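You operate a simulated robot arm through the tools that you are given. There is no shell and no other tool.

You are at the controls of a simulated two-armed robot. One attempt, no reset.

## Task
Wind 5 turns of warp onto the turning frame in the yellow cage.
Fine: shut the gate, set the turns dial, brake off, press the green mill button once (not the red one), watch till it stops, then brake on; the teal block stays in its cup.

It is judged by the outcome, as a careful person would: the job done as asked, and still so three seconds after it is handed in. It fails if anything else is knocked over, pushed out of place, dropped, spilled or broken.

## Robot
Two 7-joint arms with fingered hands on one trunk that stands fixed in place. Base frame: the origin is at the foot of the trunk, x ahead of it, y to its left, z up. Units: m, rad, N and s.
The left shoulder is at [0.021, 0.269, 1.122], the right one opposite. Each reaches about 1.298 m from its shoulder. Payload 5 kg a hand.
Tool frame (each hand has its own): the origin (TCP) lies between the finger pads and is the grasp point; the fingertips stand 0.042 m ahead of it; z points along the fingers, y is the line along which they close. The gripper opens to 0.208 m; its body begins 0.119 m behind the TCP. The gripper is a hand of 4 fingers: y runs from the thumb to the fingers, the wrist lies at [0, 0, -0.317] in the tool frame, and closing takes about 1.5 s.
Orientation is told as [roll, pitch, yaw] about the base's x, y, z axes, in that order, counted from this pose: with the fingers straight down and closing along the base's y, the tool's x points along the base's -x, its y along +y and its z along -z.

## Interface
- The arms move only by the tool play_rows. It takes "left_targets", "right_targets" or both (then of equal length, played together; a hand with none holds still); each is a list of rows, each an object of numbers (a shift or turn left out is 0, a gripper value left out holds the last): "tx", "ty", "tz": the shift along the tool's x, y, z in m; "ax", "ay", "az": the turn, a rotation vector about the tool's x, y, z in rad. In form: [{"tx": .., "ty": .., "tz": .., "ax": .., "ay": .., "az": ..}, ...]. A call has 1 to 20 rows; each row shifts and turns the commanded pose from where the row before left it, along the tool's axes as they then stand. "left_grip" and "right_grip" are, for a hand that has rows, the opening, from 0 (shut) to 1 (fully open), set as the call begins (left out, the last holds). Each row takes 0.2 s and may step no farther than 0.05 m and 0.15 rad from the row before; otherwise, or with a gripper value out of range, the whole call is refused. Where a pose cannot be reached the arm comes as near as it can. A force on the tool above 40 N (or 10 N above the force at the start of the call, whichever is more), or a blocked arm, ends the call early, and 0.2 s more pass. The fingers move at their own pace (about 0.153 m/s each) and stop on an object; they squeeze with about 23 N. The grip force told is the motor's: it shows also when the fingers shut on nothing. Time passes only in rows, and 0.2 s behind the last, so rows that do not move let the fingers close. The reply holds the time, the measured pose of the TCP, the force on the tool along the base axes, the opening and the grip force, in the units named above and with some noise, with the torque about the TCP (base axes, N m) and any sound that the robot's microphone picked up.
- Cameras (640 x 400 px; columns grow to the right, rows downward): "scene" is now at [0.1589, 0.0298, 1.3973]; the picture's right is [0.33, -0.94, 0.00], its down [-0.46, -0.16, -0.87] and it looks along [0.82, 0.29, -0.48] (base axes); focal length 267 px, centre (320, 200). "left" rides on the left gripper at [-0.093, 0.001, -0.146] in its tool frame; the picture's right is [-0.01, -1.00, 0.00], its down [0.84, -0.01, -0.54] and it looks along [0.54, -0.01, 0.84] (tool axes); focal length 280 px, centre (320, 200). "right" rides on the right gripper at [0.093, 0.002, -0.146] in its tool frame; the picture's right is [-0.01, 1.00, 0.00], its down [-0.84, -0.01, -0.54] and it looks along [-0.54, -0.01, 0.84] (tool axes); focal length 280 px, centre (320, 200). There is no depth. A picture from a camera that has moved, and an enlarged one, comes with that camera's place and axes in the base frame and with its lens.
- capture(camera): a new picture of that camera. No time passes.
- slide_trunk(by): moves the trunk up (or, below 0, down) by that many m; the arms and the scene camera ride with it, the base frame stays. It gives what a move gives, with no picture.
- finger_targets(finger1, finger2, finger3, thumb_bend, hand): sets how far each is bent, from 0 (flat) to 1 (curled in); at 0.3 the hand is open as for a grip, at 0.7 the pads meet at the TCP. One left out holds its place. A second passes; each finger stops where it meets its share of the squeeze, and holds until it gets a number again. A gripper value or a shape takes the hand back. It gives what a move gives, with no picture; readings hold the bend of each and the force on the fingers (four entries, about 0 where the hand has none), thumb and palm.
- grasp_type(shape, hand): the hand has 4 fingers and takes this shape, open, in about a second: jaw (thumb against the fingers, like two jaws); tri (thumb and two fingers); tip (a fingertip pinch); poke (one finger out to press); point (the index stretched); flat (the hand flat); cup (the hand cupped); fist (a fist). The gripper value then closes the fingers along that shape, each until it touches; the sizes above hold for jaw. It gives what a move gives, with no picture.
- head_to(pan, tilt): turns the head with the scene camera to pan (to the left, within 1.396 rad either way) and tilt (down, from -0.506 to 1.204), counted from straight ahead of the robot (the tilt from the chest, where the trunk bows). It gives what a move gives.
- inspect(camera, box): a new picture of the part [left, top, right, bottom] of that camera's present view, enlarged. No time passes.
- sign_off(): hands the job in; it is judged then, once.

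Places have to be worked out from the pictures, the camera data and where the tool is seen. Open the grippers and draw the arms clear of the work before you hand the job in, unless the task says otherwise.

The tools are called by a JSON object that holds its "api" and its "payload". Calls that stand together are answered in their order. play_rows: Moves the arms, as the interface text tells. Its arguments: {"type":"object","properties":{"left_targets":{"type":"array"},"left_grip":{"type":"number"},"right_targets":{"type":"array"},"right_grip":{"type":"number"}},"required":[]} The other tools are called the same way: slide_trunk (by) moves the trunk up or down; grasp_type (shape, hand) gives the hand a shape; finger_targets (finger1, finger2, finger3, thumb_bend, hand) moves the fingers one by one; head_to (pan, tilt) turns the head that bears the scene camera; capture (camera) takes a picture; inspect (camera, box) takes an enlarged picture of a part of a camera's view; sign_off () hands the job in.

At the start:

```text
time: 0.0
left_eef_pos: [0.6003, 0.5445, 1.2968]
left_tool_rot: [0.003, -0.001, 0.333]
left_force: [-0.6, -0.6, 0.7]
left_ft_torque: [0.01, 0.0, 0.0]
left_finger_gap: 0.2077
left_grip_force: 0.1
left_shape: jaw
left_bend: [0.3, 0.3, 0.3, 0.3]
left_finger forces: [0.1, 0.0, 0.0, 0.1, 0.0, 0.0]
right_eef_pos: [0.674, -0.0003, 1.2835]
right_tool_rot: [0.001, -0.001, 0.331]
right_force: [0.6, 0.1, -0.1]
right_ft_torque: [-0.02, 0.0, 0.04]
right_finger_gap: 0.2078
right_grip_force: 0.1
right_shape: jaw
right_bend: [0.3, 0.3, 0.3, 0.3]
right_finger forces: [0.0, 0.0, 0.0, 0.0, 0.0, 0.1]
trunk travel left (down, up): [-0.5, 0.121]
head pan, tilt (commanded): [0.339, 0.506]
```

scene: 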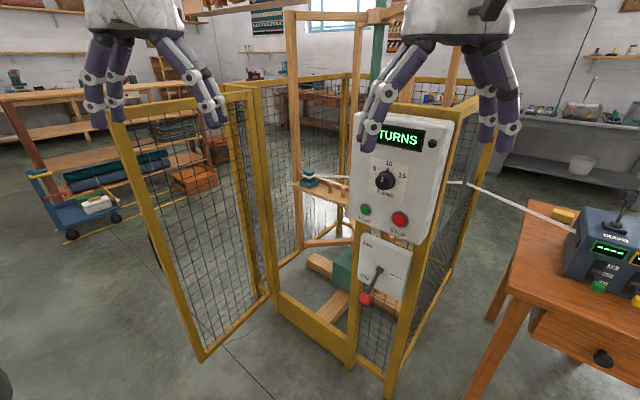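
right: 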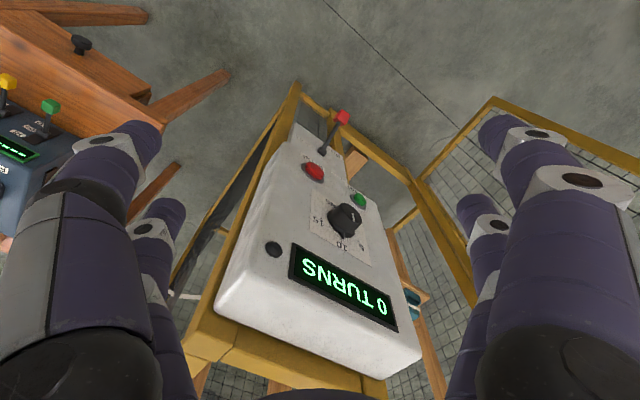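
left: 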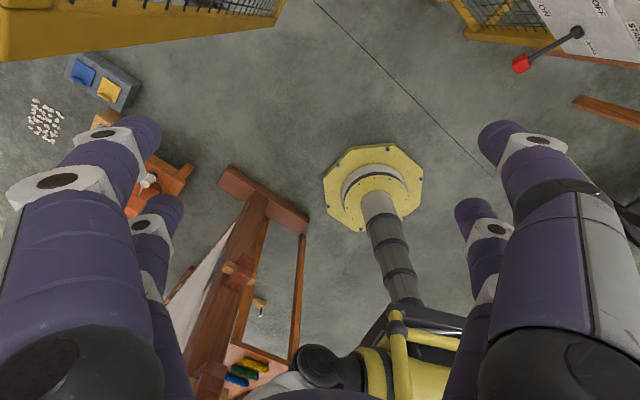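

I start by looking closely at the panel and the cage, to read the labels and judge where things stand.

{"api": "inspect", "payload": {"camera": "scene", "box": [330, 90, 490, 190]}}

{"api": "inspect", "payload": {"camera": "scene", "box": [330, 170, 490, 270]}}

{"api": "inspect", "payload": {"camera": "scene", "box": [300, 220, 460, 320]}}

{"api": "inspect", "payload": {"camera": "scene", "box": [100, 80, 340, 230]}}

{"api": "inspect", "payload": {"camera": "right", "box": [200, 80, 440, 230]}}

```text
4.00 times, centred on (410, 140) of scene
camera zoom: at [0.1589, 0.0298, 1.3973], right [0.33, -0.94, 0.0], down [-0.46, -0.16, -0.87], along [0.82, 0.29, -0.48], focal length 1068 px, centre (-40, 440)
```

zoom: 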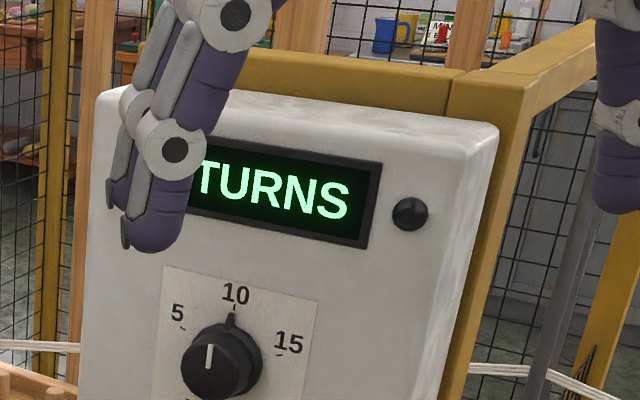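

```text
4.00 times, centred on (410, 220) of scene
camera zoom: at [0.1589, 0.0298, 1.3973], right [0.33, -0.94, 0.0], down [-0.46, -0.16, -0.87], along [0.82, 0.29, -0.48], focal length 1068 px, centre (-40, 120)
```

zoom: 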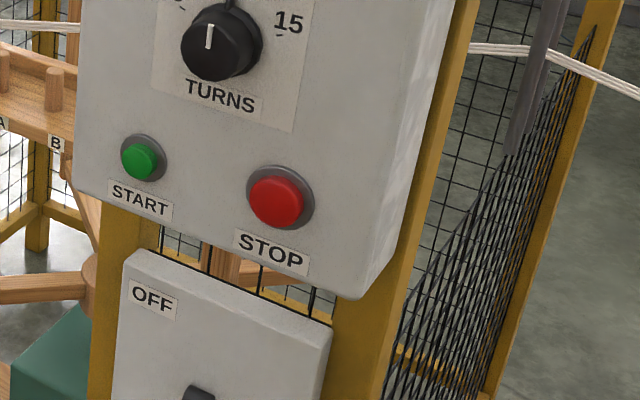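

```text
4.00 times, centred on (380, 270) of scene
camera zoom: at [0.1589, 0.0298, 1.3973], right [0.33, -0.94, 0.0], down [-0.46, -0.16, -0.87], along [0.82, 0.29, -0.48], focal length 1068 px, centre (80, -80)
```

zoom: 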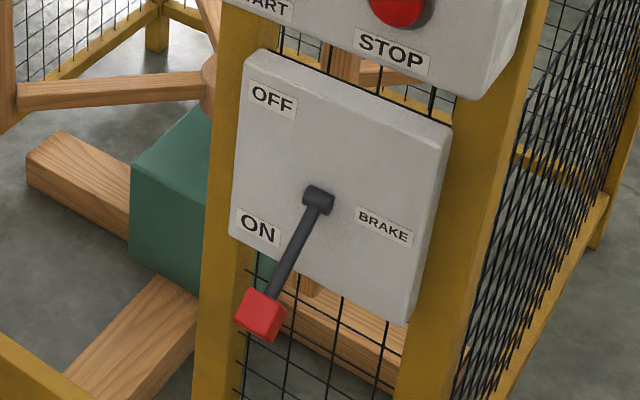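

```text
2.67 times, centred on (220, 155) of scene
camera zoom: at [0.1589, 0.0298, 1.3973], right [0.33, -0.94, 0.0], down [-0.46, -0.16, -0.87], along [0.82, 0.29, -0.48], focal length 712 px, centre (587, 320)
```

zoom: 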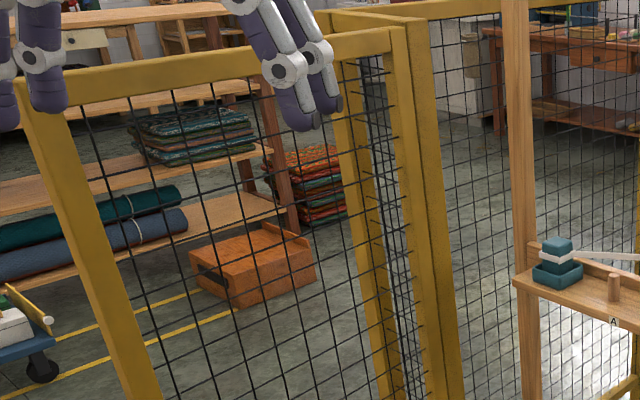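

```text
2.67 times, centred on (320, 155) of right
camera zoom: at [0.586, -0.0284, 1.4299], right [-0.31, 0.95, 0.0], down [0.8, 0.26, 0.54], along [0.51, 0.17, -0.84], focal length 748 px, centre (320, 320)
```

zoom: 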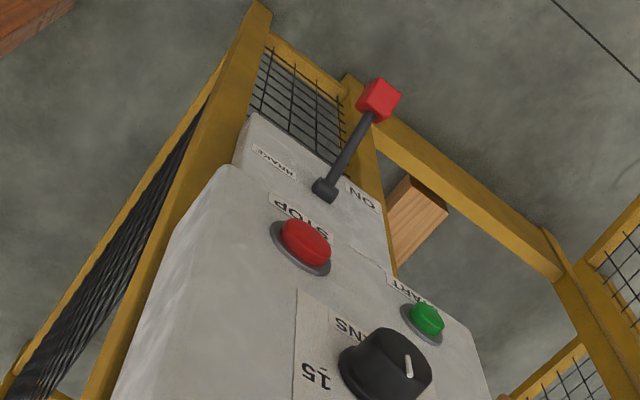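

The panel face seems to sit near (0.8, 0.07, 1.1) and faces the robot's front-left; the gate is hinged at the far-left post and stands open towards me. I turn the head to see the gate, the latch side and the right side better.

{"api": "head_to", "payload": {"pan": 0.7, "tilt": 0.6}}

{"api": "capture", "payload": {"camera": "scene"}}

```text
time: 0.8
left_eef_pos: [0.6014, 0.544, 1.2964]
left_tool_rot: [0.0, -0.001, 0.332]
left_force: [0.3, -0.5, 0.4]
left_ft_torque: [-0.03, 0.01, 0.01]
left_finger_gap: 0.2076
left_grip_force: 0.0
left_shape: jaw
left_bend: [0.3, 0.3, 0.3, 0.3]
left_finger forces: [0.0, 0.0, 0.1, 0.0, 0.0, 0.0]
right_eef_pos: [0.6744, 0.0002, 1.2843]
right_tool_rot: [0.001, 0.0, 0.331]
right_force: [0.1, -1.2, 0.2]
right_ft_torque: [-0.04, -0.02, -0.01]
right_finger_gap: 0.2077
right_grip_force: 0.0
right_shape: jaw
right_bend: [0.3, 0.3, 0.3, 0.3]
right_finger forces: [0.0, 0.0, 0.0, 0.1, 0.0, 0.0]
trunk travel left (down, up): [-0.5, 0.121]
head pan, tilt (commanded): [0.7, 0.6]
```

```text
taken
camera scene: at [0.1409, 0.0565, 1.3888], right [0.64, -0.77, 0.0], down [-0.43, -0.36, -0.83], along [0.63, 0.53, -0.56], focal length 267 px, centre (320, 200)
```

scene: 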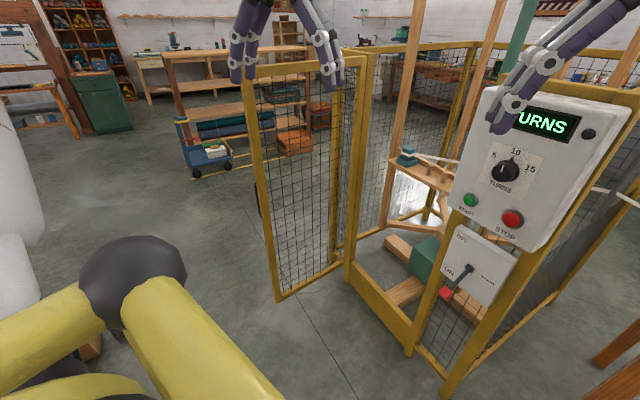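

The gate is clear to see now. I enlarge the gate's free edge, the hinge post and the panel, to look for a latch or handle.

{"api": "inspect", "payload": {"camera": "scene", "box": [230, 40, 390, 140]}}

{"api": "inspect", "payload": {"camera": "scene", "box": [230, 130, 390, 230]}}

{"api": "inspect", "payload": {"camera": "scene", "box": [240, 220, 480, 370]}}

{"api": "inspect", "payload": {"camera": "scene", "box": [380, 100, 540, 200]}}

{"api": "inspect", "payload": {"camera": "scene", "box": [400, 190, 560, 290]}}

```text
4.00 times, centred on (310, 90) of scene
camera zoom: at [0.1409, 0.0565, 1.3888], right [0.64, -0.77, 0.0], down [-0.43, -0.36, -0.83], along [0.63, 0.53, -0.56], focal length 1068 px, centre (360, 640)
```

zoom: 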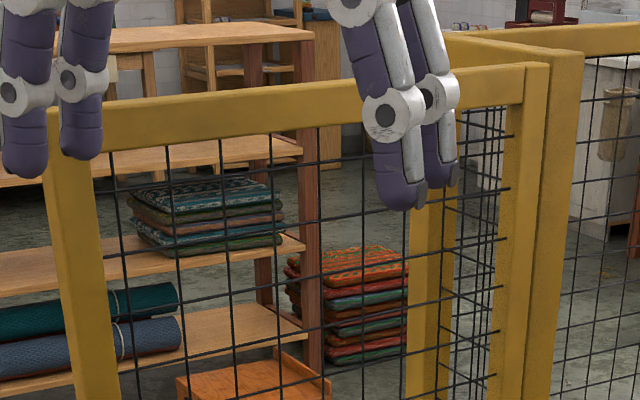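

```text
4.00 times, centred on (310, 180) of scene
camera zoom: at [0.1409, 0.0565, 1.3888], right [0.64, -0.77, 0.0], down [-0.43, -0.36, -0.83], along [0.63, 0.53, -0.56], focal length 1068 px, centre (360, 280)
```

zoom: 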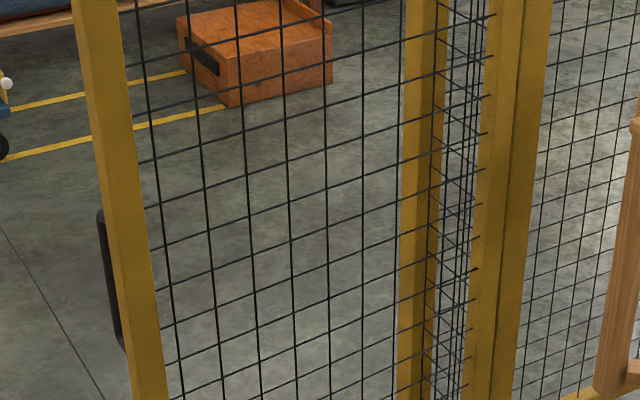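

```text
2.67 times, centred on (360, 295) of scene
camera zoom: at [0.1409, 0.0565, 1.3888], right [0.64, -0.77, 0.0], down [-0.43, -0.36, -0.83], along [0.63, 0.53, -0.56], focal length 712 px, centre (213, -53)
```

zoom: 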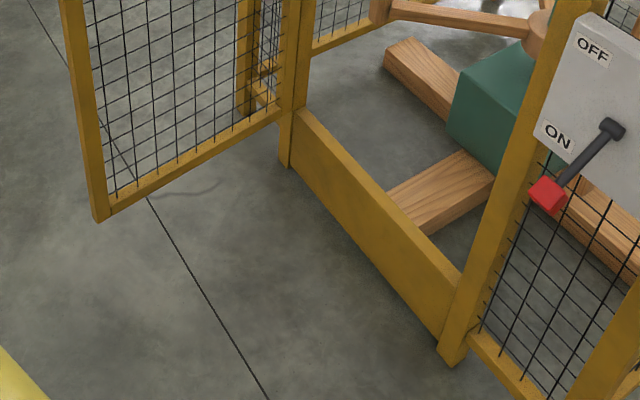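

```text
4.00 times, centred on (460, 150) of scene
camera zoom: at [0.1409, 0.0565, 1.3888], right [0.64, -0.77, 0.0], down [-0.43, -0.36, -0.83], along [0.63, 0.53, -0.56], focal length 1068 px, centre (-240, 400)
```

zoom: 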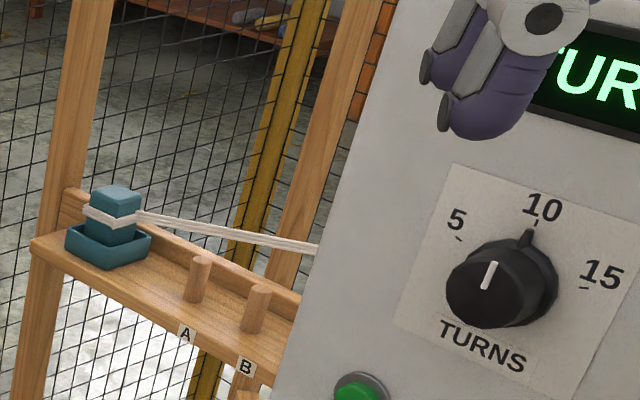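

```text
4.00 times, centred on (480, 240) of scene
camera zoom: at [0.1409, 0.0565, 1.3888], right [0.64, -0.77, 0.0], down [-0.43, -0.36, -0.83], along [0.63, 0.53, -0.56], focal length 1068 px, centre (-320, 40)
```

zoom: 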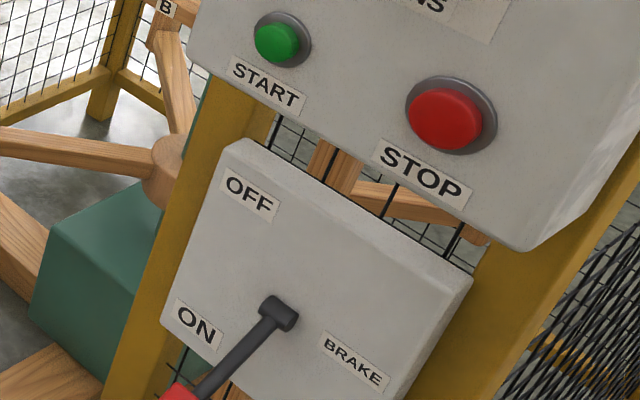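

The free edge of the gate stands near (0.64, 0.77), spanning z 0.17–1.27, with the hinge near (1.09, 0.65) and the panel post near (0.93, 0.13). First I draw the right hand back from above the panel and tip it so its camera looks at the panel.

{"api": "play_rows", "payload": {"right_targets": [{"tx": 0.04}, {"tx": 0.04}, {"tx": 0.04}, {"tx": 0.04}, {"tx": 0.04}, {"tx": 0.04}, {"ay": -0.1}, {"ay": -0.1}, {"ay": -0.1}, {"ay": -0.1}, {"ay": -0.1}, {"ay": -0.1}]}}

{"api": "capture", "payload": {"camera": "right"}}

{"api": "capture", "payload": {"camera": "scene"}}

```text
time: 3.4
left_eef_pos: [0.6004, 0.5453, 1.2979]
left_tool_rot: [0.0, 0.0, 0.331]
left_force: [0.2, 0.3, 0.7]
left_ft_torque: [0.06, -0.02, 0.0]
left_finger_gap: 0.2079
left_grip_force: 0.1
left_shape: jaw
left_bend: [0.3, 0.3, 0.3, 0.3]
left_finger forces: [0.0, 0.1, 0.0, 0.1, 0.0, 0.0]
right_eef_pos: [0.4487, -0.078, 1.2839]
right_tool_rot: [0.001, -0.605, 0.33]
right_force: [0.9, -0.3, 0.0]
right_ft_torque: [0.04, 0.01, 0.03]
right_finger_gap: 0.2078
right_grip_force: 0.0
right_shape: jaw
right_bend: [0.3, 0.3, 0.3, 0.3]
right_finger forces: [0.0, 0.0, 0.1, 0.1, 0.0, 0.0]
trunk travel left (down, up): [-0.5, 0.121]
head pan, tilt (commanded): [0.7, 0.6]
```

```text
taken
camera right: at [0.2962, -0.1285, 1.3509], right [-0.31, 0.95, 0.01], down [0.37, 0.11, 0.92], along [0.87, 0.29, -0.39], focal length 280 px, centre (320, 200)
```

right: 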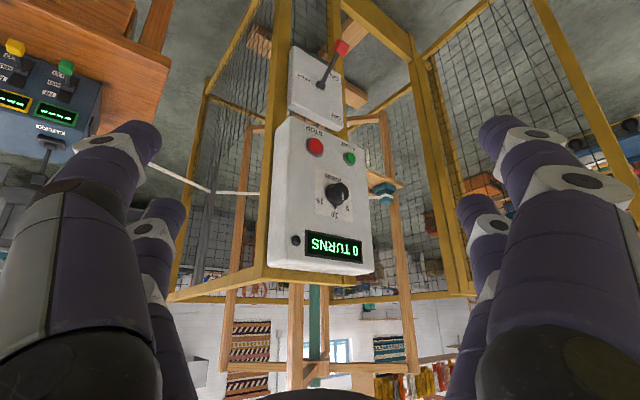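

```text
taken
camera scene: at [0.1408, 0.0561, 1.3889], right [0.64, -0.76, 0.0], down [-0.43, -0.36, -0.83], along [0.63, 0.53, -0.56], focal length 267 px, centre (320, 200)
```

scene: 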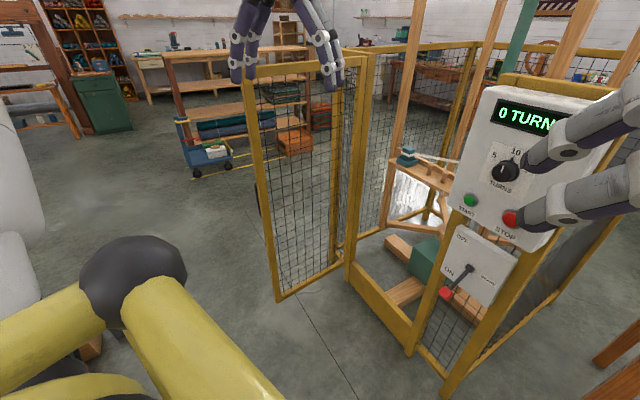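

The right camera now has a fair (upside-down) view of the panel; I enlarge it to triangulate the dial, buttons and lever.

{"api": "inspect", "payload": {"camera": "right", "box": [260, 110, 420, 210]}}

{"api": "inspect", "payload": {"camera": "right", "box": [250, 30, 410, 130]}}

{"api": "inspect", "payload": {"camera": "right", "box": [250, 200, 410, 300]}}

```text
4.00 times, centred on (340, 160) of right
camera zoom: at [0.2962, -0.1285, 1.3509], right [-0.31, 0.95, 0.01], down [0.37, 0.11, 0.92], along [0.87, 0.29, -0.39], focal length 1122 px, centre (240, 360)
```

zoom: 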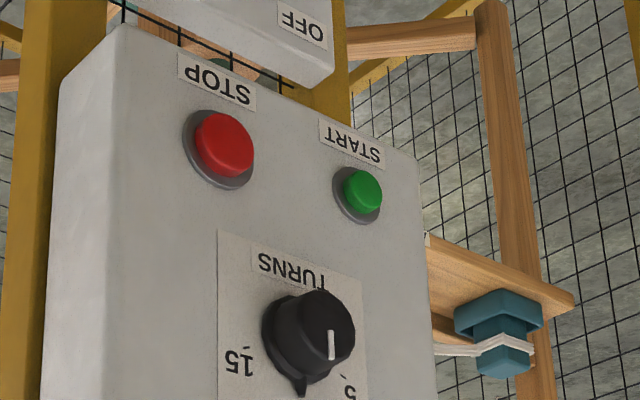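

```text
4.00 times, centred on (330, 80) of right
camera zoom: at [0.2962, -0.1285, 1.3509], right [-0.31, 0.95, 0.01], down [0.37, 0.11, 0.92], along [0.87, 0.29, -0.39], focal length 1122 px, centre (280, 680)
```

zoom: 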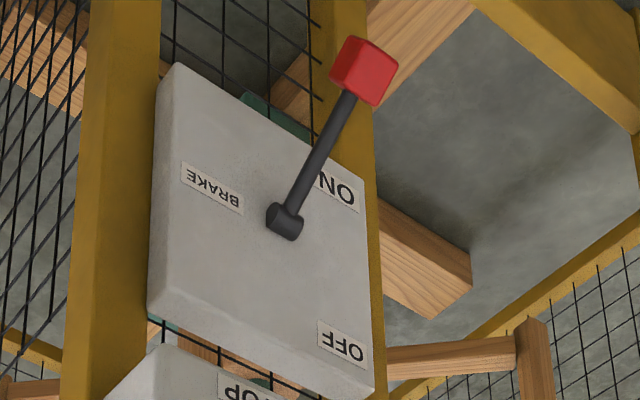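

```text
4.00 times, centred on (330, 250) of right
camera zoom: at [0.2962, -0.1285, 1.3509], right [-0.31, 0.95, 0.01], down [0.37, 0.11, 0.92], along [0.87, 0.29, -0.39], focal length 1122 px, centre (280, 0)
```

zoom: 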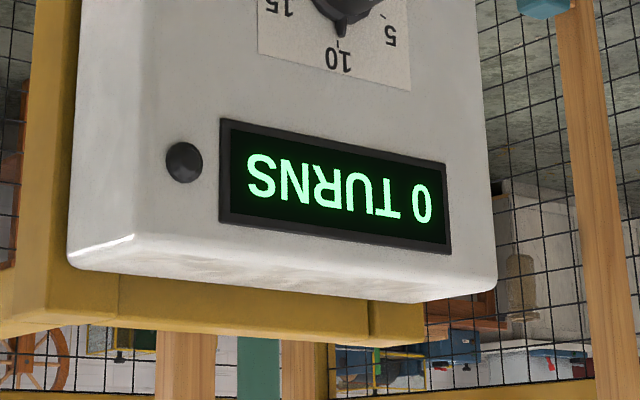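

Dial front is at about (0.79, 0.083, 1.11), green cap (0.828, 0.127, 0.997), red cap (0.80, 0.03, 1.0), and the brake lever juts out and down from hub (0.87, 0.066, 0.747) to its knob (0.79, 0.095, 0.684). Before moving the left arm I look left to see how that arm and its elbow lie.

{"api": "head_to", "payload": {"pan": 1.1, "tilt": 0.3}}

{"api": "capture", "payload": {"camera": "scene"}}

{"api": "capture", "payload": {"camera": "left"}}

```text
time: 4.3
left_eef_pos: [0.6002, 0.5448, 1.2971]
left_tool_rot: [0.001, 0.0, 0.331]
left_force: [0.1, -0.8, -0.2]
left_ft_torque: [-0.07, -0.03, 0.01]
left_finger_gap: 0.2078
left_grip_force: 0.1
left_shape: jaw
left_bend: [0.3, 0.3, 0.3, 0.3]
left_finger forces: [0.0, 0.0, 0.0, 0.0, 0.0, 0.0]
right_eef_pos: [0.4479, -0.0776, 1.2826]
right_tool_rot: [0.003, -0.598, 0.331]
right_force: [0.2, -0.3, -0.4]
right_ft_torque: [0.0, 0.02, -0.05]
right_finger_gap: 0.208
right_grip_force: 0.2
right_shape: jaw
right_bend: [0.3, 0.3, 0.3, 0.3]
right_finger forces: [0.0, 0.1, 0.1, 0.1, 0.0, 0.0]
trunk travel left (down, up): [-0.5, 0.121]
head pan, tilt (commanded): [1.1, 0.3]
```

```text
taken
camera scene: at [0.1158, 0.0827, 1.4163], right [0.89, -0.45, 0.0], down [-0.13, -0.26, -0.96], along [0.43, 0.85, -0.3], focal length 267 px, centre (320, 200)
```

scene: 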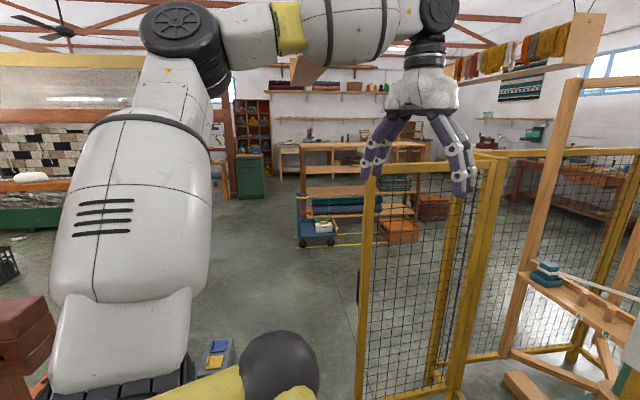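

```text
taken
camera left: at [0.6878, 0.5755, 1.4421], right [0.34, -0.94, 0.0], down [-0.79, -0.29, 0.54], along [-0.51, -0.18, -0.84], focal length 280 px, centre (320, 200)
```

left: 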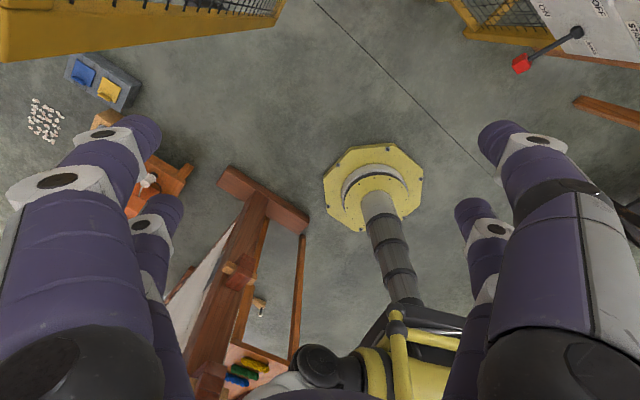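

The left elbow is held high, so coming down on the gate from above suits it. I lift the left hand, turn and tip it, and bring it over the gate's free top corner to straddle the top rail.

{"api": "play_rows", "payload": {"left_targets": [{"tz": -0.04}, {"tz": -0.04}, {"tz": -0.04}, {"az": 0.1}, {"az": 0.1}, {"az": 0.1}, {"az": 0.1}, {"ay": -0.1}, {"ay": -0.1}, {"ay": -0.1}, {"ay": -0.1}]}}

{"api": "head_to", "payload": {"pan": 0.85, "tilt": 0.4}}

{"api": "capture", "payload": {"camera": "left"}}

{"api": "capture", "payload": {"camera": "scene"}}

```text
time: 6.7
left_eef_pos: [0.6002, 0.5461, 1.4162]
left_tool_rot: [0.001, -0.401, -0.068]
left_force: [0.4, -0.5, -1.0]
left_ft_torque: [-0.04, 0.01, -0.03]
left_finger_gap: 0.2077
left_grip_force: 0.2
left_shape: jaw
left_bend: [0.3, 0.3, 0.3, 0.3]
left_finger forces: [0.0, 0.0, 0.0, 0.1, 0.0, 0.1]
right_eef_pos: [0.4478, -0.0768, 1.2825]
right_tool_rot: [-0.001, -0.601, 0.332]
right_force: [0.1, 0.8, -0.4]
right_ft_torque: [0.0, -0.02, -0.04]
right_finger_gap: 0.2078
right_grip_force: 0.0
right_shape: jaw
right_bend: [0.3, 0.3, 0.3, 0.3]
right_finger forces: [0.0, 0.0, 0.0, 0.0, 0.0, 0.1]
trunk travel left (down, up): [-0.5, 0.121]
head pan, tilt (commanded): [1.1, 0.3]
```

```text
time: 7.5
left_eef_pos: [0.5997, 0.5455, 1.417]
left_tool_rot: [0.001, -0.401, -0.068]
left_force: [-0.8, -0.3, 0.4]
left_ft_torque: [-0.04, -0.01, -0.02]
left_finger_gap: 0.2079
left_grip_force: 0.0
left_shape: jaw
left_bend: [0.3, 0.3, 0.3, 0.3]
left_finger forces: [0.1, 0.0, 0.0, 0.0, 0.0, 0.0]
right_eef_pos: [0.4479, -0.0773, 1.2831]
right_tool_rot: [0.002, -0.601, 0.331]
right_force: [-0.2, 0.0, 0.6]
right_ft_torque: [-0.04, -0.02, -0.03]
right_finger_gap: 0.2078
right_grip_force: 0.0
right_shape: jaw
right_bend: [0.3, 0.3, 0.3, 0.3]
right_finger forces: [0.0, 0.0, 0.0, 0.1, 0.0, 0.1]
trunk travel left (down, up): [-0.5, 0.121]
head pan, tilt (commanded): [0.85, 0.4]
```

```text
taken
camera left: at [0.6286, 0.5438, 1.587], right [-0.05, -1.0, 0.01], down [-0.98, 0.05, 0.17], along [-0.17, 0.0, -0.99], focal length 280 px, centre (320, 200)
```

left: 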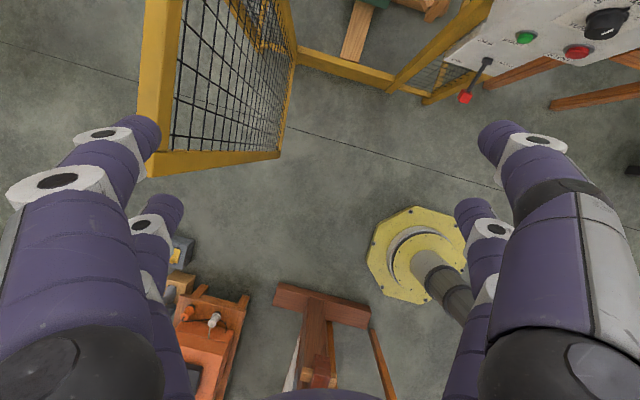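

```text
taken
camera scene: at [0.1342, 0.0695, 1.4071], right [0.75, -0.66, 0.0], down [-0.26, -0.29, -0.92], along [0.61, 0.69, -0.39], focal length 267 px, centre (320, 200)
```

scene: 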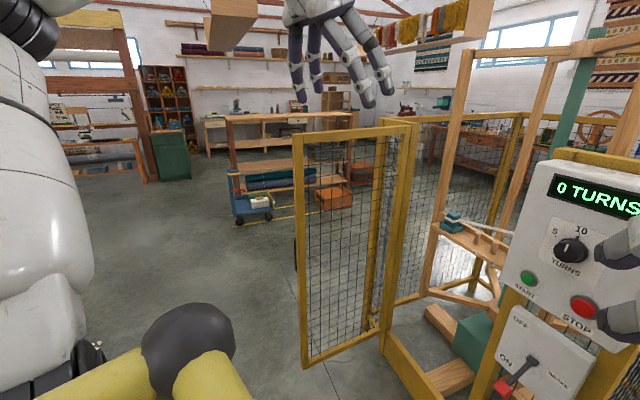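

The left camera, looking straight down, shows the gate's free top corner near (0.61, 0.735) with the rail running at about 167°. I bring the open hand over the rail near (0.68, 0.72), still above it, and check.

{"api": "play_rows", "payload": {"left_targets": [{"tx": -0.0125, "ty": 0.0359, "tz": 0.0053}, {"tx": -0.0125, "ty": 0.0359, "tz": 0.0053}, {"tx": -0.0125, "ty": 0.0359, "tz": 0.0053}, {"tx": -0.0125, "ty": 0.0359, "tz": 0.0053}, {"tx": -0.0125, "ty": 0.0359, "tz": 0.0053}, {"az": 0.1}]}}

{"api": "capture", "payload": {"camera": "left"}}

{"api": "capture", "payload": {"camera": "scene"}}

```text
time: 8.9
left_eef_pos: [0.6777, 0.7182, 1.4183]
left_tool_rot: [0.043, -0.399, -0.177]
left_force: [-0.6, -0.1, 0.1]
left_ft_torque: [0.11, 0.0, 0.06]
left_finger_gap: 0.2081
left_grip_force: 0.0
left_shape: jaw
left_bend: [0.3, 0.3, 0.3, 0.3]
left_finger forces: [0.0, 0.0, 0.0, 0.1, 0.0, 0.0]
right_eef_pos: [0.4474, -0.0785, 1.2836]
right_tool_rot: [0.002, -0.603, 0.33]
right_force: [-0.1, -1.4, 0.6]
right_ft_torque: [0.07, -0.01, 0.04]
right_finger_gap: 0.2079
right_grip_force: 0.0
right_shape: jaw
right_bend: [0.3, 0.3, 0.3, 0.3]
right_finger forces: [0.0, 0.1, 0.0, 0.1, 0.0, 0.0]
trunk travel left (down, up): [-0.5, 0.121]
head pan, tilt (commanded): [0.85, 0.4]
```

```text
taken
camera left: at [0.706, 0.7077, 1.5885], right [-0.15, -0.99, -0.03], down [-0.98, 0.14, 0.17], along [-0.16, 0.06, -0.99], focal length 280 px, centre (320, 200)
```

left: 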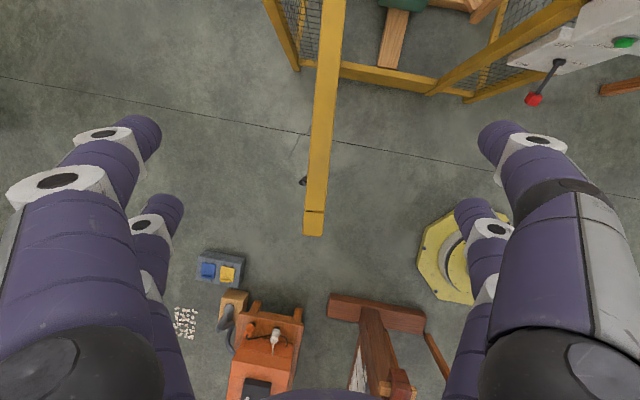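

```text
taken
camera scene: at [0.1339, 0.0683, 1.4072], right [0.75, -0.66, 0.0], down [-0.26, -0.29, -0.92], along [0.61, 0.69, -0.39], focal length 267 px, centre (320, 200)
```

scene: 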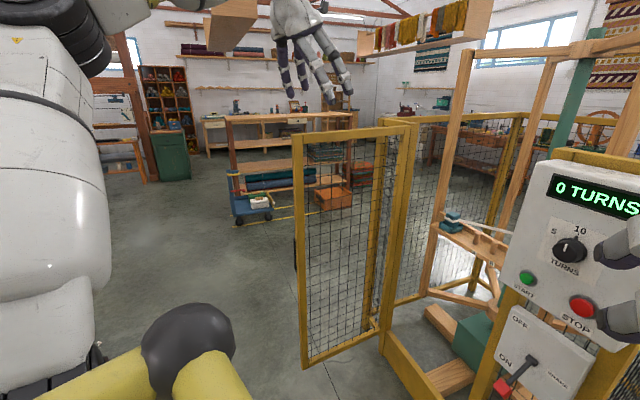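

The rail now lies centred and aligned between thumb and fingers. I lower the hand straight down so the fingers reach about 7 cm below the rail's top.

{"api": "play_rows", "payload": {"left_targets": [{"tx": 0.014, "ty": -0.0014, "tz": 0.0331}, {"tx": 0.014, "ty": -0.0014, "tz": 0.0331}, {"tx": 0.014, "ty": -0.0014, "tz": 0.0331}, {"tx": 0.014, "ty": -0.0014, "tz": 0.0331}, {"tx": 0.014, "ty": -0.0014, "tz": 0.0331}]}}

{"api": "capture", "payload": {"camera": "left"}}

{"api": "capture", "payload": {"camera": "scene"}}

```text
time: 10.1
left_eef_pos: [0.6776, 0.7184, 1.2361]
left_tool_rot: [0.042, -0.398, -0.177]
left_force: [-0.4, 0.5, -0.7]
left_ft_torque: [-0.13, 0.0, -0.03]
left_finger_gap: 0.2079
left_grip_force: 0.2
left_shape: jaw
left_bend: [0.3, 0.3, 0.3, 0.3]
left_finger forces: [0.1, 0.1, 0.0, 0.0, 0.1, 0.0]
right_eef_pos: [0.4472, -0.077, 1.283]
right_tool_rot: [0.0, -0.599, 0.331]
right_force: [-0.7, 0.8, 1.2]
right_ft_torque: [-0.09, 0.04, -0.04]
right_finger_gap: 0.2078
right_grip_force: 0.0
right_shape: jaw
right_bend: [0.3, 0.3, 0.3, 0.3]
right_finger forces: [0.0, 0.0, 0.0, 0.0, 0.0, 0.1]
trunk travel left (down, up): [-0.5, 0.121]
head pan, tilt (commanded): [0.85, 0.4]
```

```text
taken
camera left: at [0.7058, 0.7087, 1.4065], right [-0.15, -0.99, -0.03], down [-0.98, 0.14, 0.17], along [-0.16, 0.06, -0.99], focal length 280 px, centre (320, 200)
```

left: 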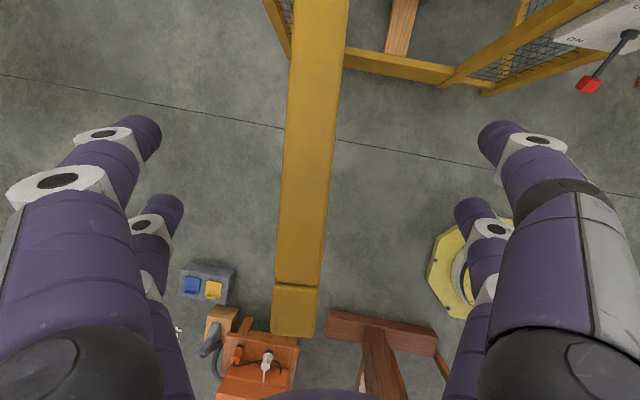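

```text
taken
camera scene: at [0.1347, 0.0703, 1.4069], right [0.75, -0.66, 0.0], down [-0.26, -0.29, -0.92], along [0.61, 0.69, -0.39], focal length 267 px, centre (320, 200)
```

scene: 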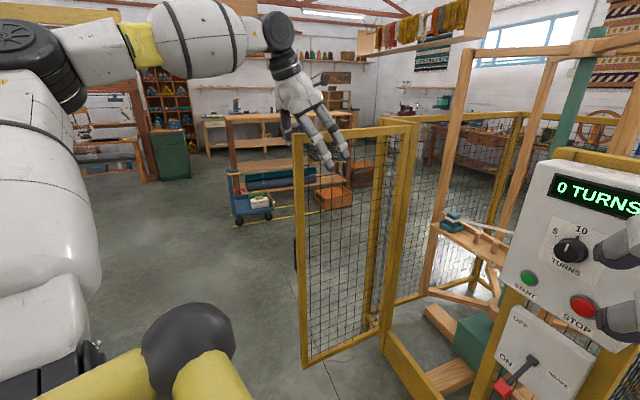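

The hand straddles the rail without touching. I close the hand partway around it and begin swinging the gate gently about its hinge.

{"api": "play_rows", "payload": {"left_targets": [{}, {}, {}, {"tx": -0.0007, "ty": -0.021, "tz": -0.0007, "ax": -0.0195, "ay": 0.002, "az": -0.046}, {"tx": -0.0007, "ty": -0.021, "tz": -0.0007, "ax": -0.0195, "ay": 0.002, "az": -0.046}, {"tx": -0.0007, "ty": -0.021, "tz": -0.0007, "ax": -0.0195, "ay": 0.002, "az": -0.046}, {"tx": -0.0007, "ty": -0.021, "tz": -0.0007, "ax": -0.0195, "ay": 0.002, "az": -0.046}, {"tx": -0.0007, "ty": -0.021, "tz": -0.0007, "ax": -0.0195, "ay": 0.002, "az": -0.046}, {"tx": -0.0007, "ty": -0.021, "tz": -0.0007, "ax": -0.0195, "ay": 0.002, "az": -0.046}], "left_grip": 0.45}}

{"api": "capture", "payload": {"camera": "left"}}

{"api": "capture", "payload": {"camera": "scene"}}

```text
time: 12.1
left_eef_pos: [0.6779, 0.5919, 1.237]
left_tool_rot: [0.042, -0.399, 0.124]
left_force: [-0.4, -0.5, -0.4]
left_ft_torque: [0.08, -0.01, 0.04]
left_finger_gap: 0.0941
left_grip_force: 0.0
left_shape: jaw
left_bend: [0.73, 0.73, 0.73, 0.7]
left_finger forces: [0.0, 0.1, 0.0, 0.0, 0.0, 0.0]
right_eef_pos: [0.448, -0.0786, 1.283]
right_tool_rot: [0.001, -0.602, 0.33]
right_force: [-0.6, -0.2, -0.2]
right_ft_torque: [0.06, 0.03, 0.05]
right_finger_gap: 0.2081
right_grip_force: 0.0
right_shape: jaw
right_bend: [0.3, 0.3, 0.3, 0.3]
right_finger forces: [0.1, 0.0, 0.0, 0.0, 0.0, 0.0]
trunk travel left (down, up): [-0.5, 0.121]
head pan, tilt (commanded): [0.85, 0.4]
```

```text
taken
camera left: at [0.707, 0.5897, 1.4074], right [0.15, -0.99, -0.03], down [-0.97, -0.16, 0.17], along [-0.17, 0.01, -0.98], focal length 280 px, centre (320, 200)
```

left: 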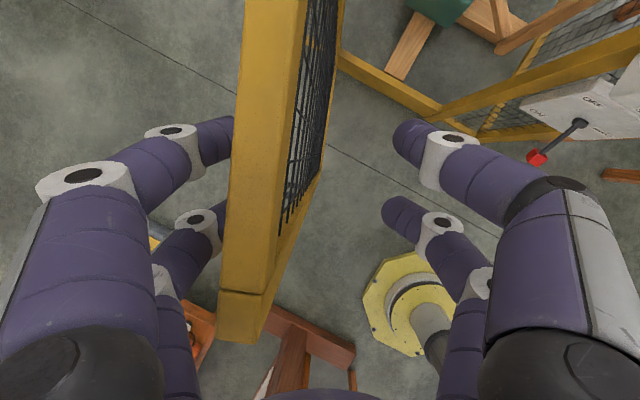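

```text
taken
camera scene: at [0.1346, 0.0685, 1.4071], right [0.75, -0.66, 0.0], down [-0.26, -0.29, -0.92], along [0.61, 0.69, -0.39], focal length 267 px, centre (320, 200)
```

scene: 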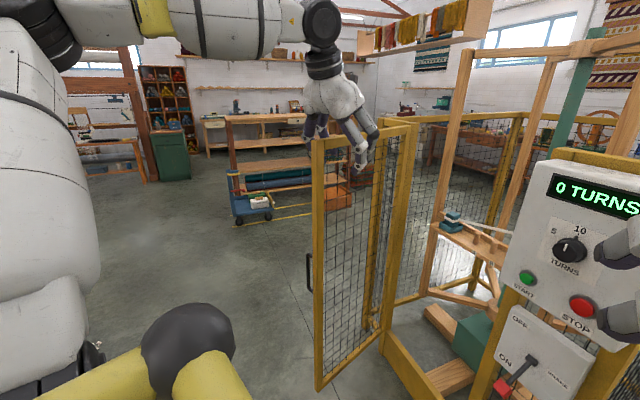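

The gate follows the fingers with hardly any force. I keep swinging it along the same arc.

{"api": "play_rows", "payload": {"left_targets": [{"tx": -0.0007, "ty": -0.021, "tz": -0.0007, "ax": -0.0195, "ay": 0.002, "az": -0.046}, {"tx": -0.0007, "ty": -0.021, "tz": -0.0007, "ax": -0.0195, "ay": 0.002, "az": -0.046}, {"tx": -0.0007, "ty": -0.021, "tz": -0.0007, "ax": -0.0195, "ay": 0.002, "az": -0.046}, {"tx": -0.0007, "ty": -0.021, "tz": -0.0007, "ax": -0.0195, "ay": 0.002, "az": -0.046}, {"tx": -0.0007, "ty": -0.021, "tz": -0.0007, "ax": -0.0195, "ay": 0.002, "az": -0.046}, {"tx": -0.0007, "ty": -0.021, "tz": -0.0007, "ax": -0.0195, "ay": 0.002, "az": -0.046}, {"tx": -0.0007, "ty": -0.021, "tz": -0.0007, "ax": -0.0195, "ay": 0.002, "az": -0.046}, {"tx": -0.0007, "ty": -0.021, "tz": -0.0007, "ax": -0.0195, "ay": 0.002, "az": -0.046}, {"tx": -0.0007, "ty": -0.021, "tz": -0.0007, "ax": -0.0195, "ay": 0.002, "az": -0.046}, {"tx": -0.0007, "ty": -0.021, "tz": -0.0007, "ax": -0.0195, "ay": 0.002, "az": -0.046}]}}

{"api": "capture", "payload": {"camera": "left"}}

{"api": "capture", "payload": {"camera": "scene"}}

```text
time: 14.3
left_eef_pos: [0.7565, 0.4012, 1.2384]
left_tool_rot: [0.046, -0.398, 0.625]
left_force: [0.7, 0.1, -0.3]
left_ft_torque: [0.02, 0.08, 0.01]
left_finger_gap: 0.0938
left_grip_force: 0.0
left_shape: jaw
left_bend: [0.73, 0.73, 0.73, 0.7]
left_finger forces: [0.0, 0.0, 0.1, 0.0, 0.0, 0.0]
right_eef_pos: [0.4493, -0.0783, 1.282]
right_tool_rot: [0.001, -0.6, 0.329]
right_force: [1.2, 0.2, -0.6]
right_ft_torque: [0.06, 0.07, 0.03]
right_finger_gap: 0.2079
right_grip_force: 0.1
right_shape: jaw
right_bend: [0.3, 0.3, 0.3, 0.3]
right_finger forces: [0.0, 0.0, 0.0, 0.0, 0.1, 0.0]
trunk travel left (down, up): [-0.5, 0.121]
head pan, tilt (commanded): [0.85, 0.4]
```

```text
taken
camera left: at [0.7826, 0.4125, 1.4085], right [0.61, -0.79, -0.04], down [-0.78, -0.61, 0.17], along [-0.15, -0.07, -0.99], focal length 280 px, centre (320, 200)
```

left: 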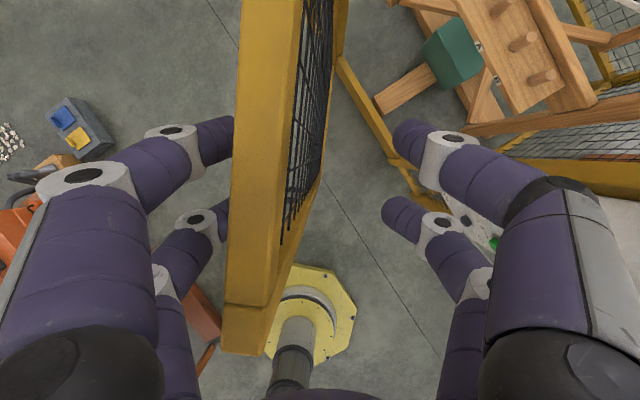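

```text
taken
camera scene: at [0.1354, 0.069, 1.4068], right [0.75, -0.66, 0.0], down [-0.26, -0.29, -0.92], along [0.61, 0.69, -0.39], focal length 267 px, centre (320, 200)
```

scene: 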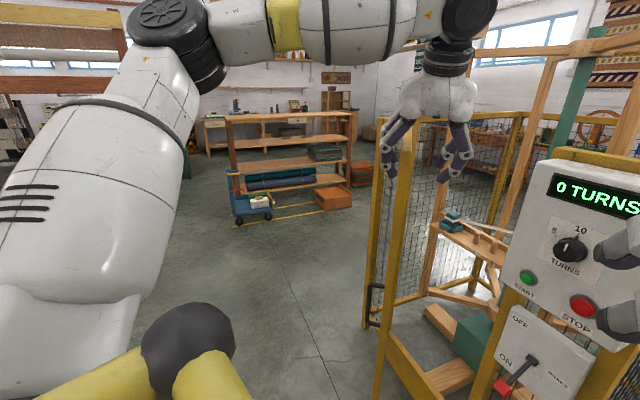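

The gate has swung about half-way and is still moved easily. The thumb is nearing the panel, so I back the fingers off, lift clear of the rail, and will finish by pushing on the outer face.

{"api": "play_rows", "payload": {"left_targets": [{"ty": 0.015}, {"ty": 0.015}, {"tx": -0.0126, "ty": 0.0014, "tz": -0.03}, {"tx": -0.0126, "ty": 0.0014, "tz": -0.03}, {"tx": -0.0126, "ty": 0.0014, "tz": -0.03}, {"tx": -0.0126, "ty": 0.0014, "tz": -0.03}, {"tx": -0.0126, "ty": 0.0014, "tz": -0.03}]}}

{"api": "capture", "payload": {"camera": "left"}}

{"api": "capture", "payload": {"camera": "scene"}}

```text
time: 15.9
left_eef_pos: [0.7308, 0.4294, 1.3987]
left_tool_rot: [0.038, -0.404, 0.626]
left_force: [-1.8, 0.3, 0.4]
left_ft_torque: [-0.09, -0.16, -0.05]
left_finger_gap: 0.0936
left_grip_force: 0.0
left_shape: jaw
left_bend: [0.73, 0.73, 0.73, 0.7]
left_finger forces: [0.0, 0.0, 0.0, 0.0, 0.1, 0.0]
left hand out of reach, approached as far as the arm can: row 7
right_eef_pos: [0.4447, -0.077, 1.283]
right_tool_rot: [0.001, -0.603, 0.333]
right_force: [-1.2, 0.0, 0.0]
right_ft_torque: [-0.04, -0.09, -0.05]
right_finger_gap: 0.2077
right_grip_force: 0.1
right_shape: jaw
right_bend: [0.3, 0.3, 0.3, 0.3]
right_finger forces: [0.1, 0.0, 0.0, 0.0, 0.1, 0.1]
trunk travel left (down, up): [-0.5, 0.121]
head pan, tilt (commanded): [0.85, 0.4]
```

```text
taken
camera left: at [0.7559, 0.4409, 1.5687], right [0.61, -0.79, -0.03], down [-0.78, -0.6, 0.16], along [-0.15, -0.08, -0.99], focal length 280 px, centre (320, 200)
```

left: 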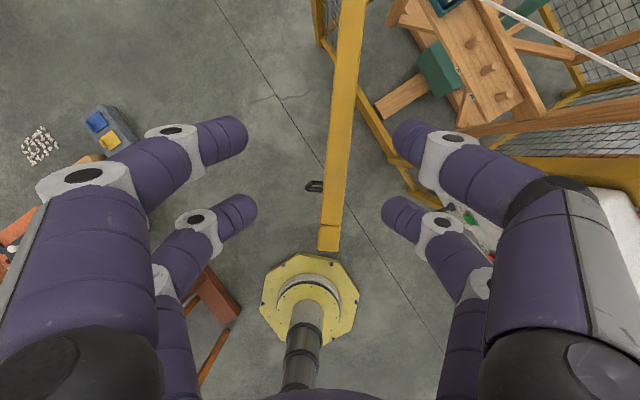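

```text
taken
camera scene: at [0.133, 0.0696, 1.4072], right [0.75, -0.66, 0.0], down [-0.26, -0.29, -0.92], along [0.61, 0.69, -0.39], focal length 267 px, centre (320, 200)
```

scene: 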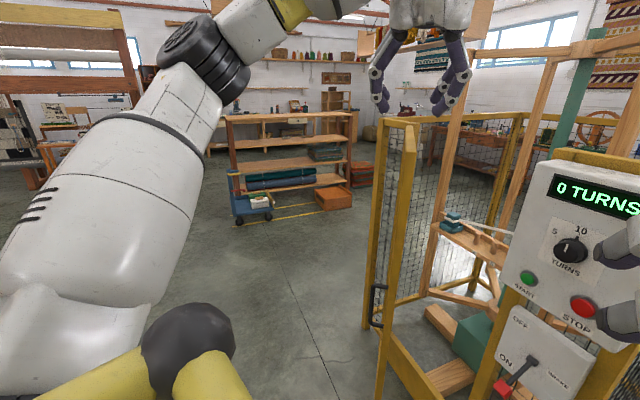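

The gate stands at about 212° with 39° left to go. I move the left hand out in front of the gate's outer face and turn it so the fingers point forward towards the cage.

{"api": "play_rows", "payload": {"left_targets": [{"tx": -0.0006, "ty": 0.0418, "tz": 0.0084}, {"tx": -0.0006, "ty": 0.0418, "tz": 0.0084}, {"tx": -0.0006, "ty": 0.0418, "tz": 0.0084}, {"tx": -0.0006, "ty": 0.0418, "tz": 0.0084}, {"tx": -0.0006, "ty": 0.0418, "tz": 0.0084}, {"ax": 0.045, "ay": -0.005, "az": 0.107}, {"ax": 0.045, "ay": -0.005, "az": 0.107}, {"ax": 0.045, "ay": -0.005, "az": 0.107}, {"ax": 0.045, "ay": -0.005, "az": 0.107}, {"ax": 0.045, "ay": -0.005, "az": 0.107}, {"ax": 0.045, "ay": -0.005, "az": 0.107}, {"ax": 0.045, "ay": -0.005, "az": 0.107}, {"ax": 0.045, "ay": -0.005, "az": 0.107}]}}

{"api": "capture", "payload": {"camera": "scene"}}

```text
time: 18.7
left_eef_pos: [0.623, 0.6107, 1.3694]
left_tool_rot: [0.048, -0.401, -0.309]
left_force: [-0.3, 0.4, -0.2]
left_ft_torque: [-0.05, -0.01, -0.01]
left_finger_gap: 0.0939
left_grip_force: 0.1
left_shape: jaw
left_bend: [0.73, 0.73, 0.73, 0.7]
left_finger forces: [0.0, 0.0, 0.0, 0.0, 0.0, 0.0]
right_eef_pos: [0.4472, -0.0776, 1.2834]
right_tool_rot: [0.002, -0.603, 0.332]
right_force: [1.0, 0.4, 0.0]
right_ft_torque: [-0.02, 0.01, -0.01]
right_finger_gap: 0.208
right_grip_force: 0.2
right_shape: jaw
right_bend: [0.3, 0.3, 0.3, 0.3]
right_finger forces: [0.0, 0.1, 0.0, 0.0, 0.0, 0.0]
trunk travel left (down, up): [-0.5, 0.121]
head pan, tilt (commanded): [0.85, 0.4]
```

```text
taken
camera scene: at [0.1344, 0.0695, 1.407], right [0.75, -0.66, 0.0], down [-0.26, -0.29, -0.92], along [0.61, 0.69, -0.39], focal length 267 px, centre (320, 200)
```

scene: 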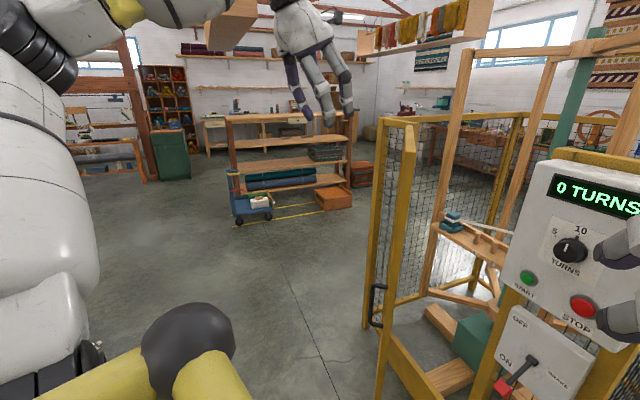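

The hand is clear in front of the gate. Now I pitch it so the fingers point forward, and then make a fist.

{"api": "play_rows", "payload": {"left_targets": [{"ay": -0.11}, {"ay": -0.11}, {"ay": -0.11}, {"ay": -0.11}, {"ay": -0.11}, {"ay": -0.11}, {"ay": -0.11}, {"ay": -0.11}, {"ay": -0.11}]}}

{"api": "grasp_type", "payload": {"hand": "left", "shape": "fist"}}

{"api": "capture", "payload": {"camera": "scene"}}

{"api": "capture", "payload": {"camera": "left"}}

```text
time: 20.7
left_eef_pos: [0.6243, 0.6126, 1.3661]
left_tool_rot: [0.224, -1.387, -0.508]
left_force: [0.8, 0.8, -0.5]
left_ft_torque: [-0.07, -0.03, -0.25]
left_finger_gap: 0.0935
left_grip_force: 0.0
left_shape: jaw
left_bend: [0.73, 0.73, 0.73, 0.7]
left_finger forces: [0.0, 0.1, 0.0, 0.1, 0.1, 0.0]
right_eef_pos: [0.4497, -0.0752, 1.2819]
right_tool_rot: [0.002, -0.598, 0.332]
right_force: [1.9, 1.4, -2.6]
right_ft_torque: [-0.18, 0.19, -0.07]
right_finger_gap: 0.2079
right_grip_force: 0.0
right_shape: jaw
right_bend: [0.3, 0.3, 0.3, 0.3]
right_finger forces: [0.0, 0.0, 0.0, 0.0, 0.0, 0.0]
trunk travel left (down, up): [-0.5, 0.121]
head pan, tilt (commanded): [0.85, 0.4]
```

```text
time: 21.6
left_eef_pos: [0.6212, 0.6088, 1.3678]
left_tool_rot: [0.242, -1.386, -0.523]
left_force: [0.4, -0.6, -0.2]
left_ft_torque: [0.01, 0.0, 0.12]
left_finger_gap: 0.0
left_grip_force: 0.0
left_shape: fist
left_bend: [1.0, 1.0, 1.0, 0.52]
left_finger forces: [0.0, 0.0, 0.0, 0.1, 0.0, 0.0]
right_eef_pos: [0.4473, -0.0783, 1.2835]
right_tool_rot: [0.004, -0.603, 0.334]
right_force: [-0.2, -1.4, 0.6]
right_ft_torque: [0.01, -0.03, 0.02]
right_finger_gap: 0.2076
right_grip_force: 0.1
right_shape: jaw
right_bend: [0.3, 0.3, 0.3, 0.3]
right_finger forces: [0.0, 0.0, 0.1, 0.1, 0.1, 0.0]
trunk travel left (down, up): [-0.5, 0.121]
head pan, tilt (commanded): [0.85, 0.4]
```

```text
taken
camera scene: at [0.134, 0.069, 1.4071], right [0.75, -0.66, 0.0], down [-0.26, -0.29, -0.92], along [0.61, 0.69, -0.39], focal length 267 px, centre (320, 200)
```

scene: 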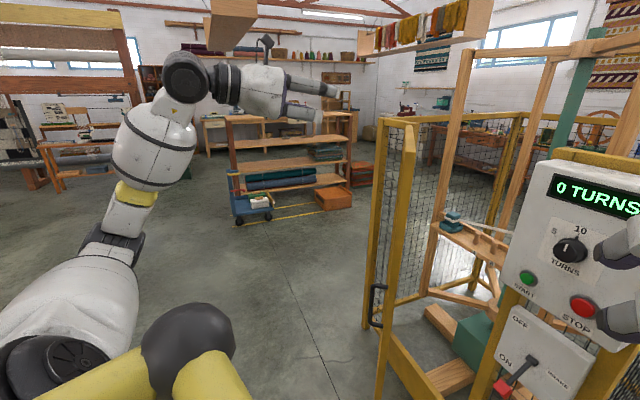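

```text
taken
camera left: at [0.4976, 0.6411, 1.486], right [-0.28, -0.96, -0.03], down [-0.65, 0.21, -0.73], along [0.71, -0.19, -0.68], focal length 280 px, centre (320, 200)
```

left: 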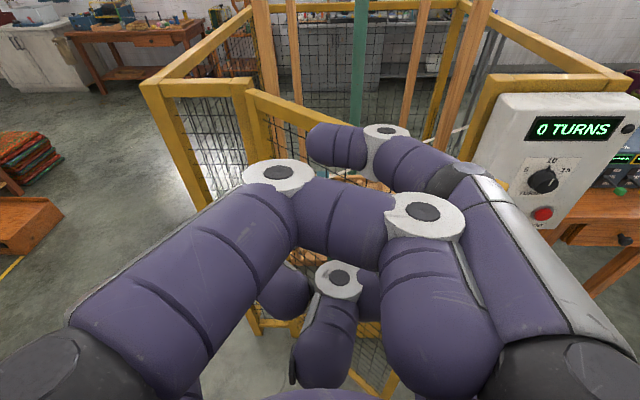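

The hand now points at (0.95, -0.27, -0.18) as a fist. I lower it to rail height and bring it up to the gate's outer face near the top rail, then look.

{"api": "play_rows", "payload": {"left_targets": [{"tx": 0.0307, "ty": -0.0014, "tz": 0.0056}, {"tx": 0.0307, "ty": -0.0014, "tz": 0.0056}, {"tx": 0.0307, "ty": -0.0014, "tz": 0.0056}, {"tx": 0.0307, "ty": -0.0014, "tz": 0.0056}, {"tx": -0.0059, "ty": -0.0073, "tz": 0.0306}, {"tx": -0.0059, "ty": -0.0073, "tz": 0.0306}, {"tx": -0.0059, "ty": -0.0073, "tz": 0.0306}, {"tx": -0.0059, "ty": -0.0073, "tz": 0.0306}]}}

{"api": "capture", "payload": {"camera": "scene"}}

{"api": "capture", "payload": {"camera": "left"}}

```text
time: 23.4
left_eef_pos: [0.7332, 0.5446, 1.2447]
left_tool_rot: [0.233, -1.387, -0.518]
left_force: [0.1, -0.4, -0.6]
left_ft_torque: [-0.02, -0.03, 0.07]
left_finger_gap: 0.0
left_grip_force: 0.1
left_shape: fist
left_bend: [1.0, 1.0, 1.0, 0.52]
left_finger forces: [0.0, 0.0, 0.0, 0.0, 0.0, 0.0]
right_eef_pos: [0.4488, -0.0779, 1.2839]
right_tool_rot: [0.001, -0.599, 0.331]
right_force: [0.8, 0.5, 0.3]
right_ft_torque: [0.03, 0.05, 0.04]
right_finger_gap: 0.2078
right_grip_force: 0.1
right_shape: jaw
right_bend: [0.3, 0.3, 0.3, 0.3]
right_finger forces: [0.0, 0.0, 0.0, 0.0, 0.0, 0.1]
trunk travel left (down, up): [-0.5, 0.121]
head pan, tilt (commanded): [0.85, 0.4]
```

```text
taken
camera scene: at [0.1348, 0.069, 1.407], right [0.75, -0.66, 0.0], down [-0.26, -0.29, -0.92], along [0.61, 0.69, -0.39], focal length 267 px, centre (320, 200)
```

scene: 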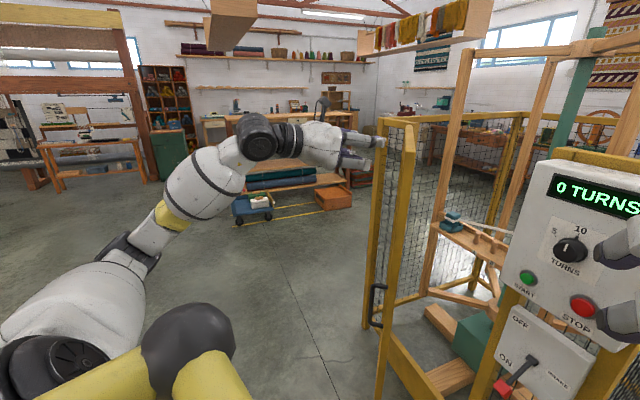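

```text
taken
camera left: at [0.609, 0.5762, 1.361], right [-0.28, -0.96, -0.03], down [-0.65, 0.21, -0.73], along [0.71, -0.19, -0.68], focal length 280 px, centre (320, 200)
```

left: 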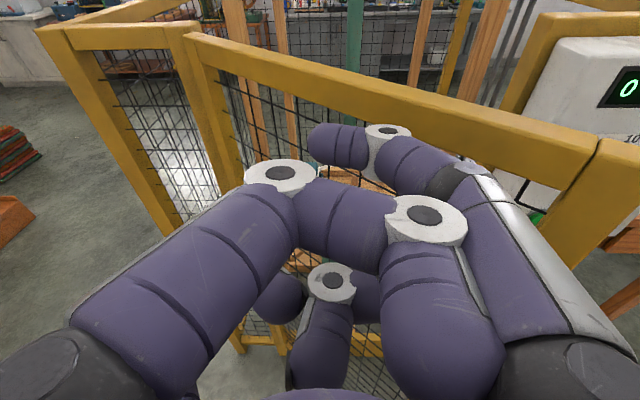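

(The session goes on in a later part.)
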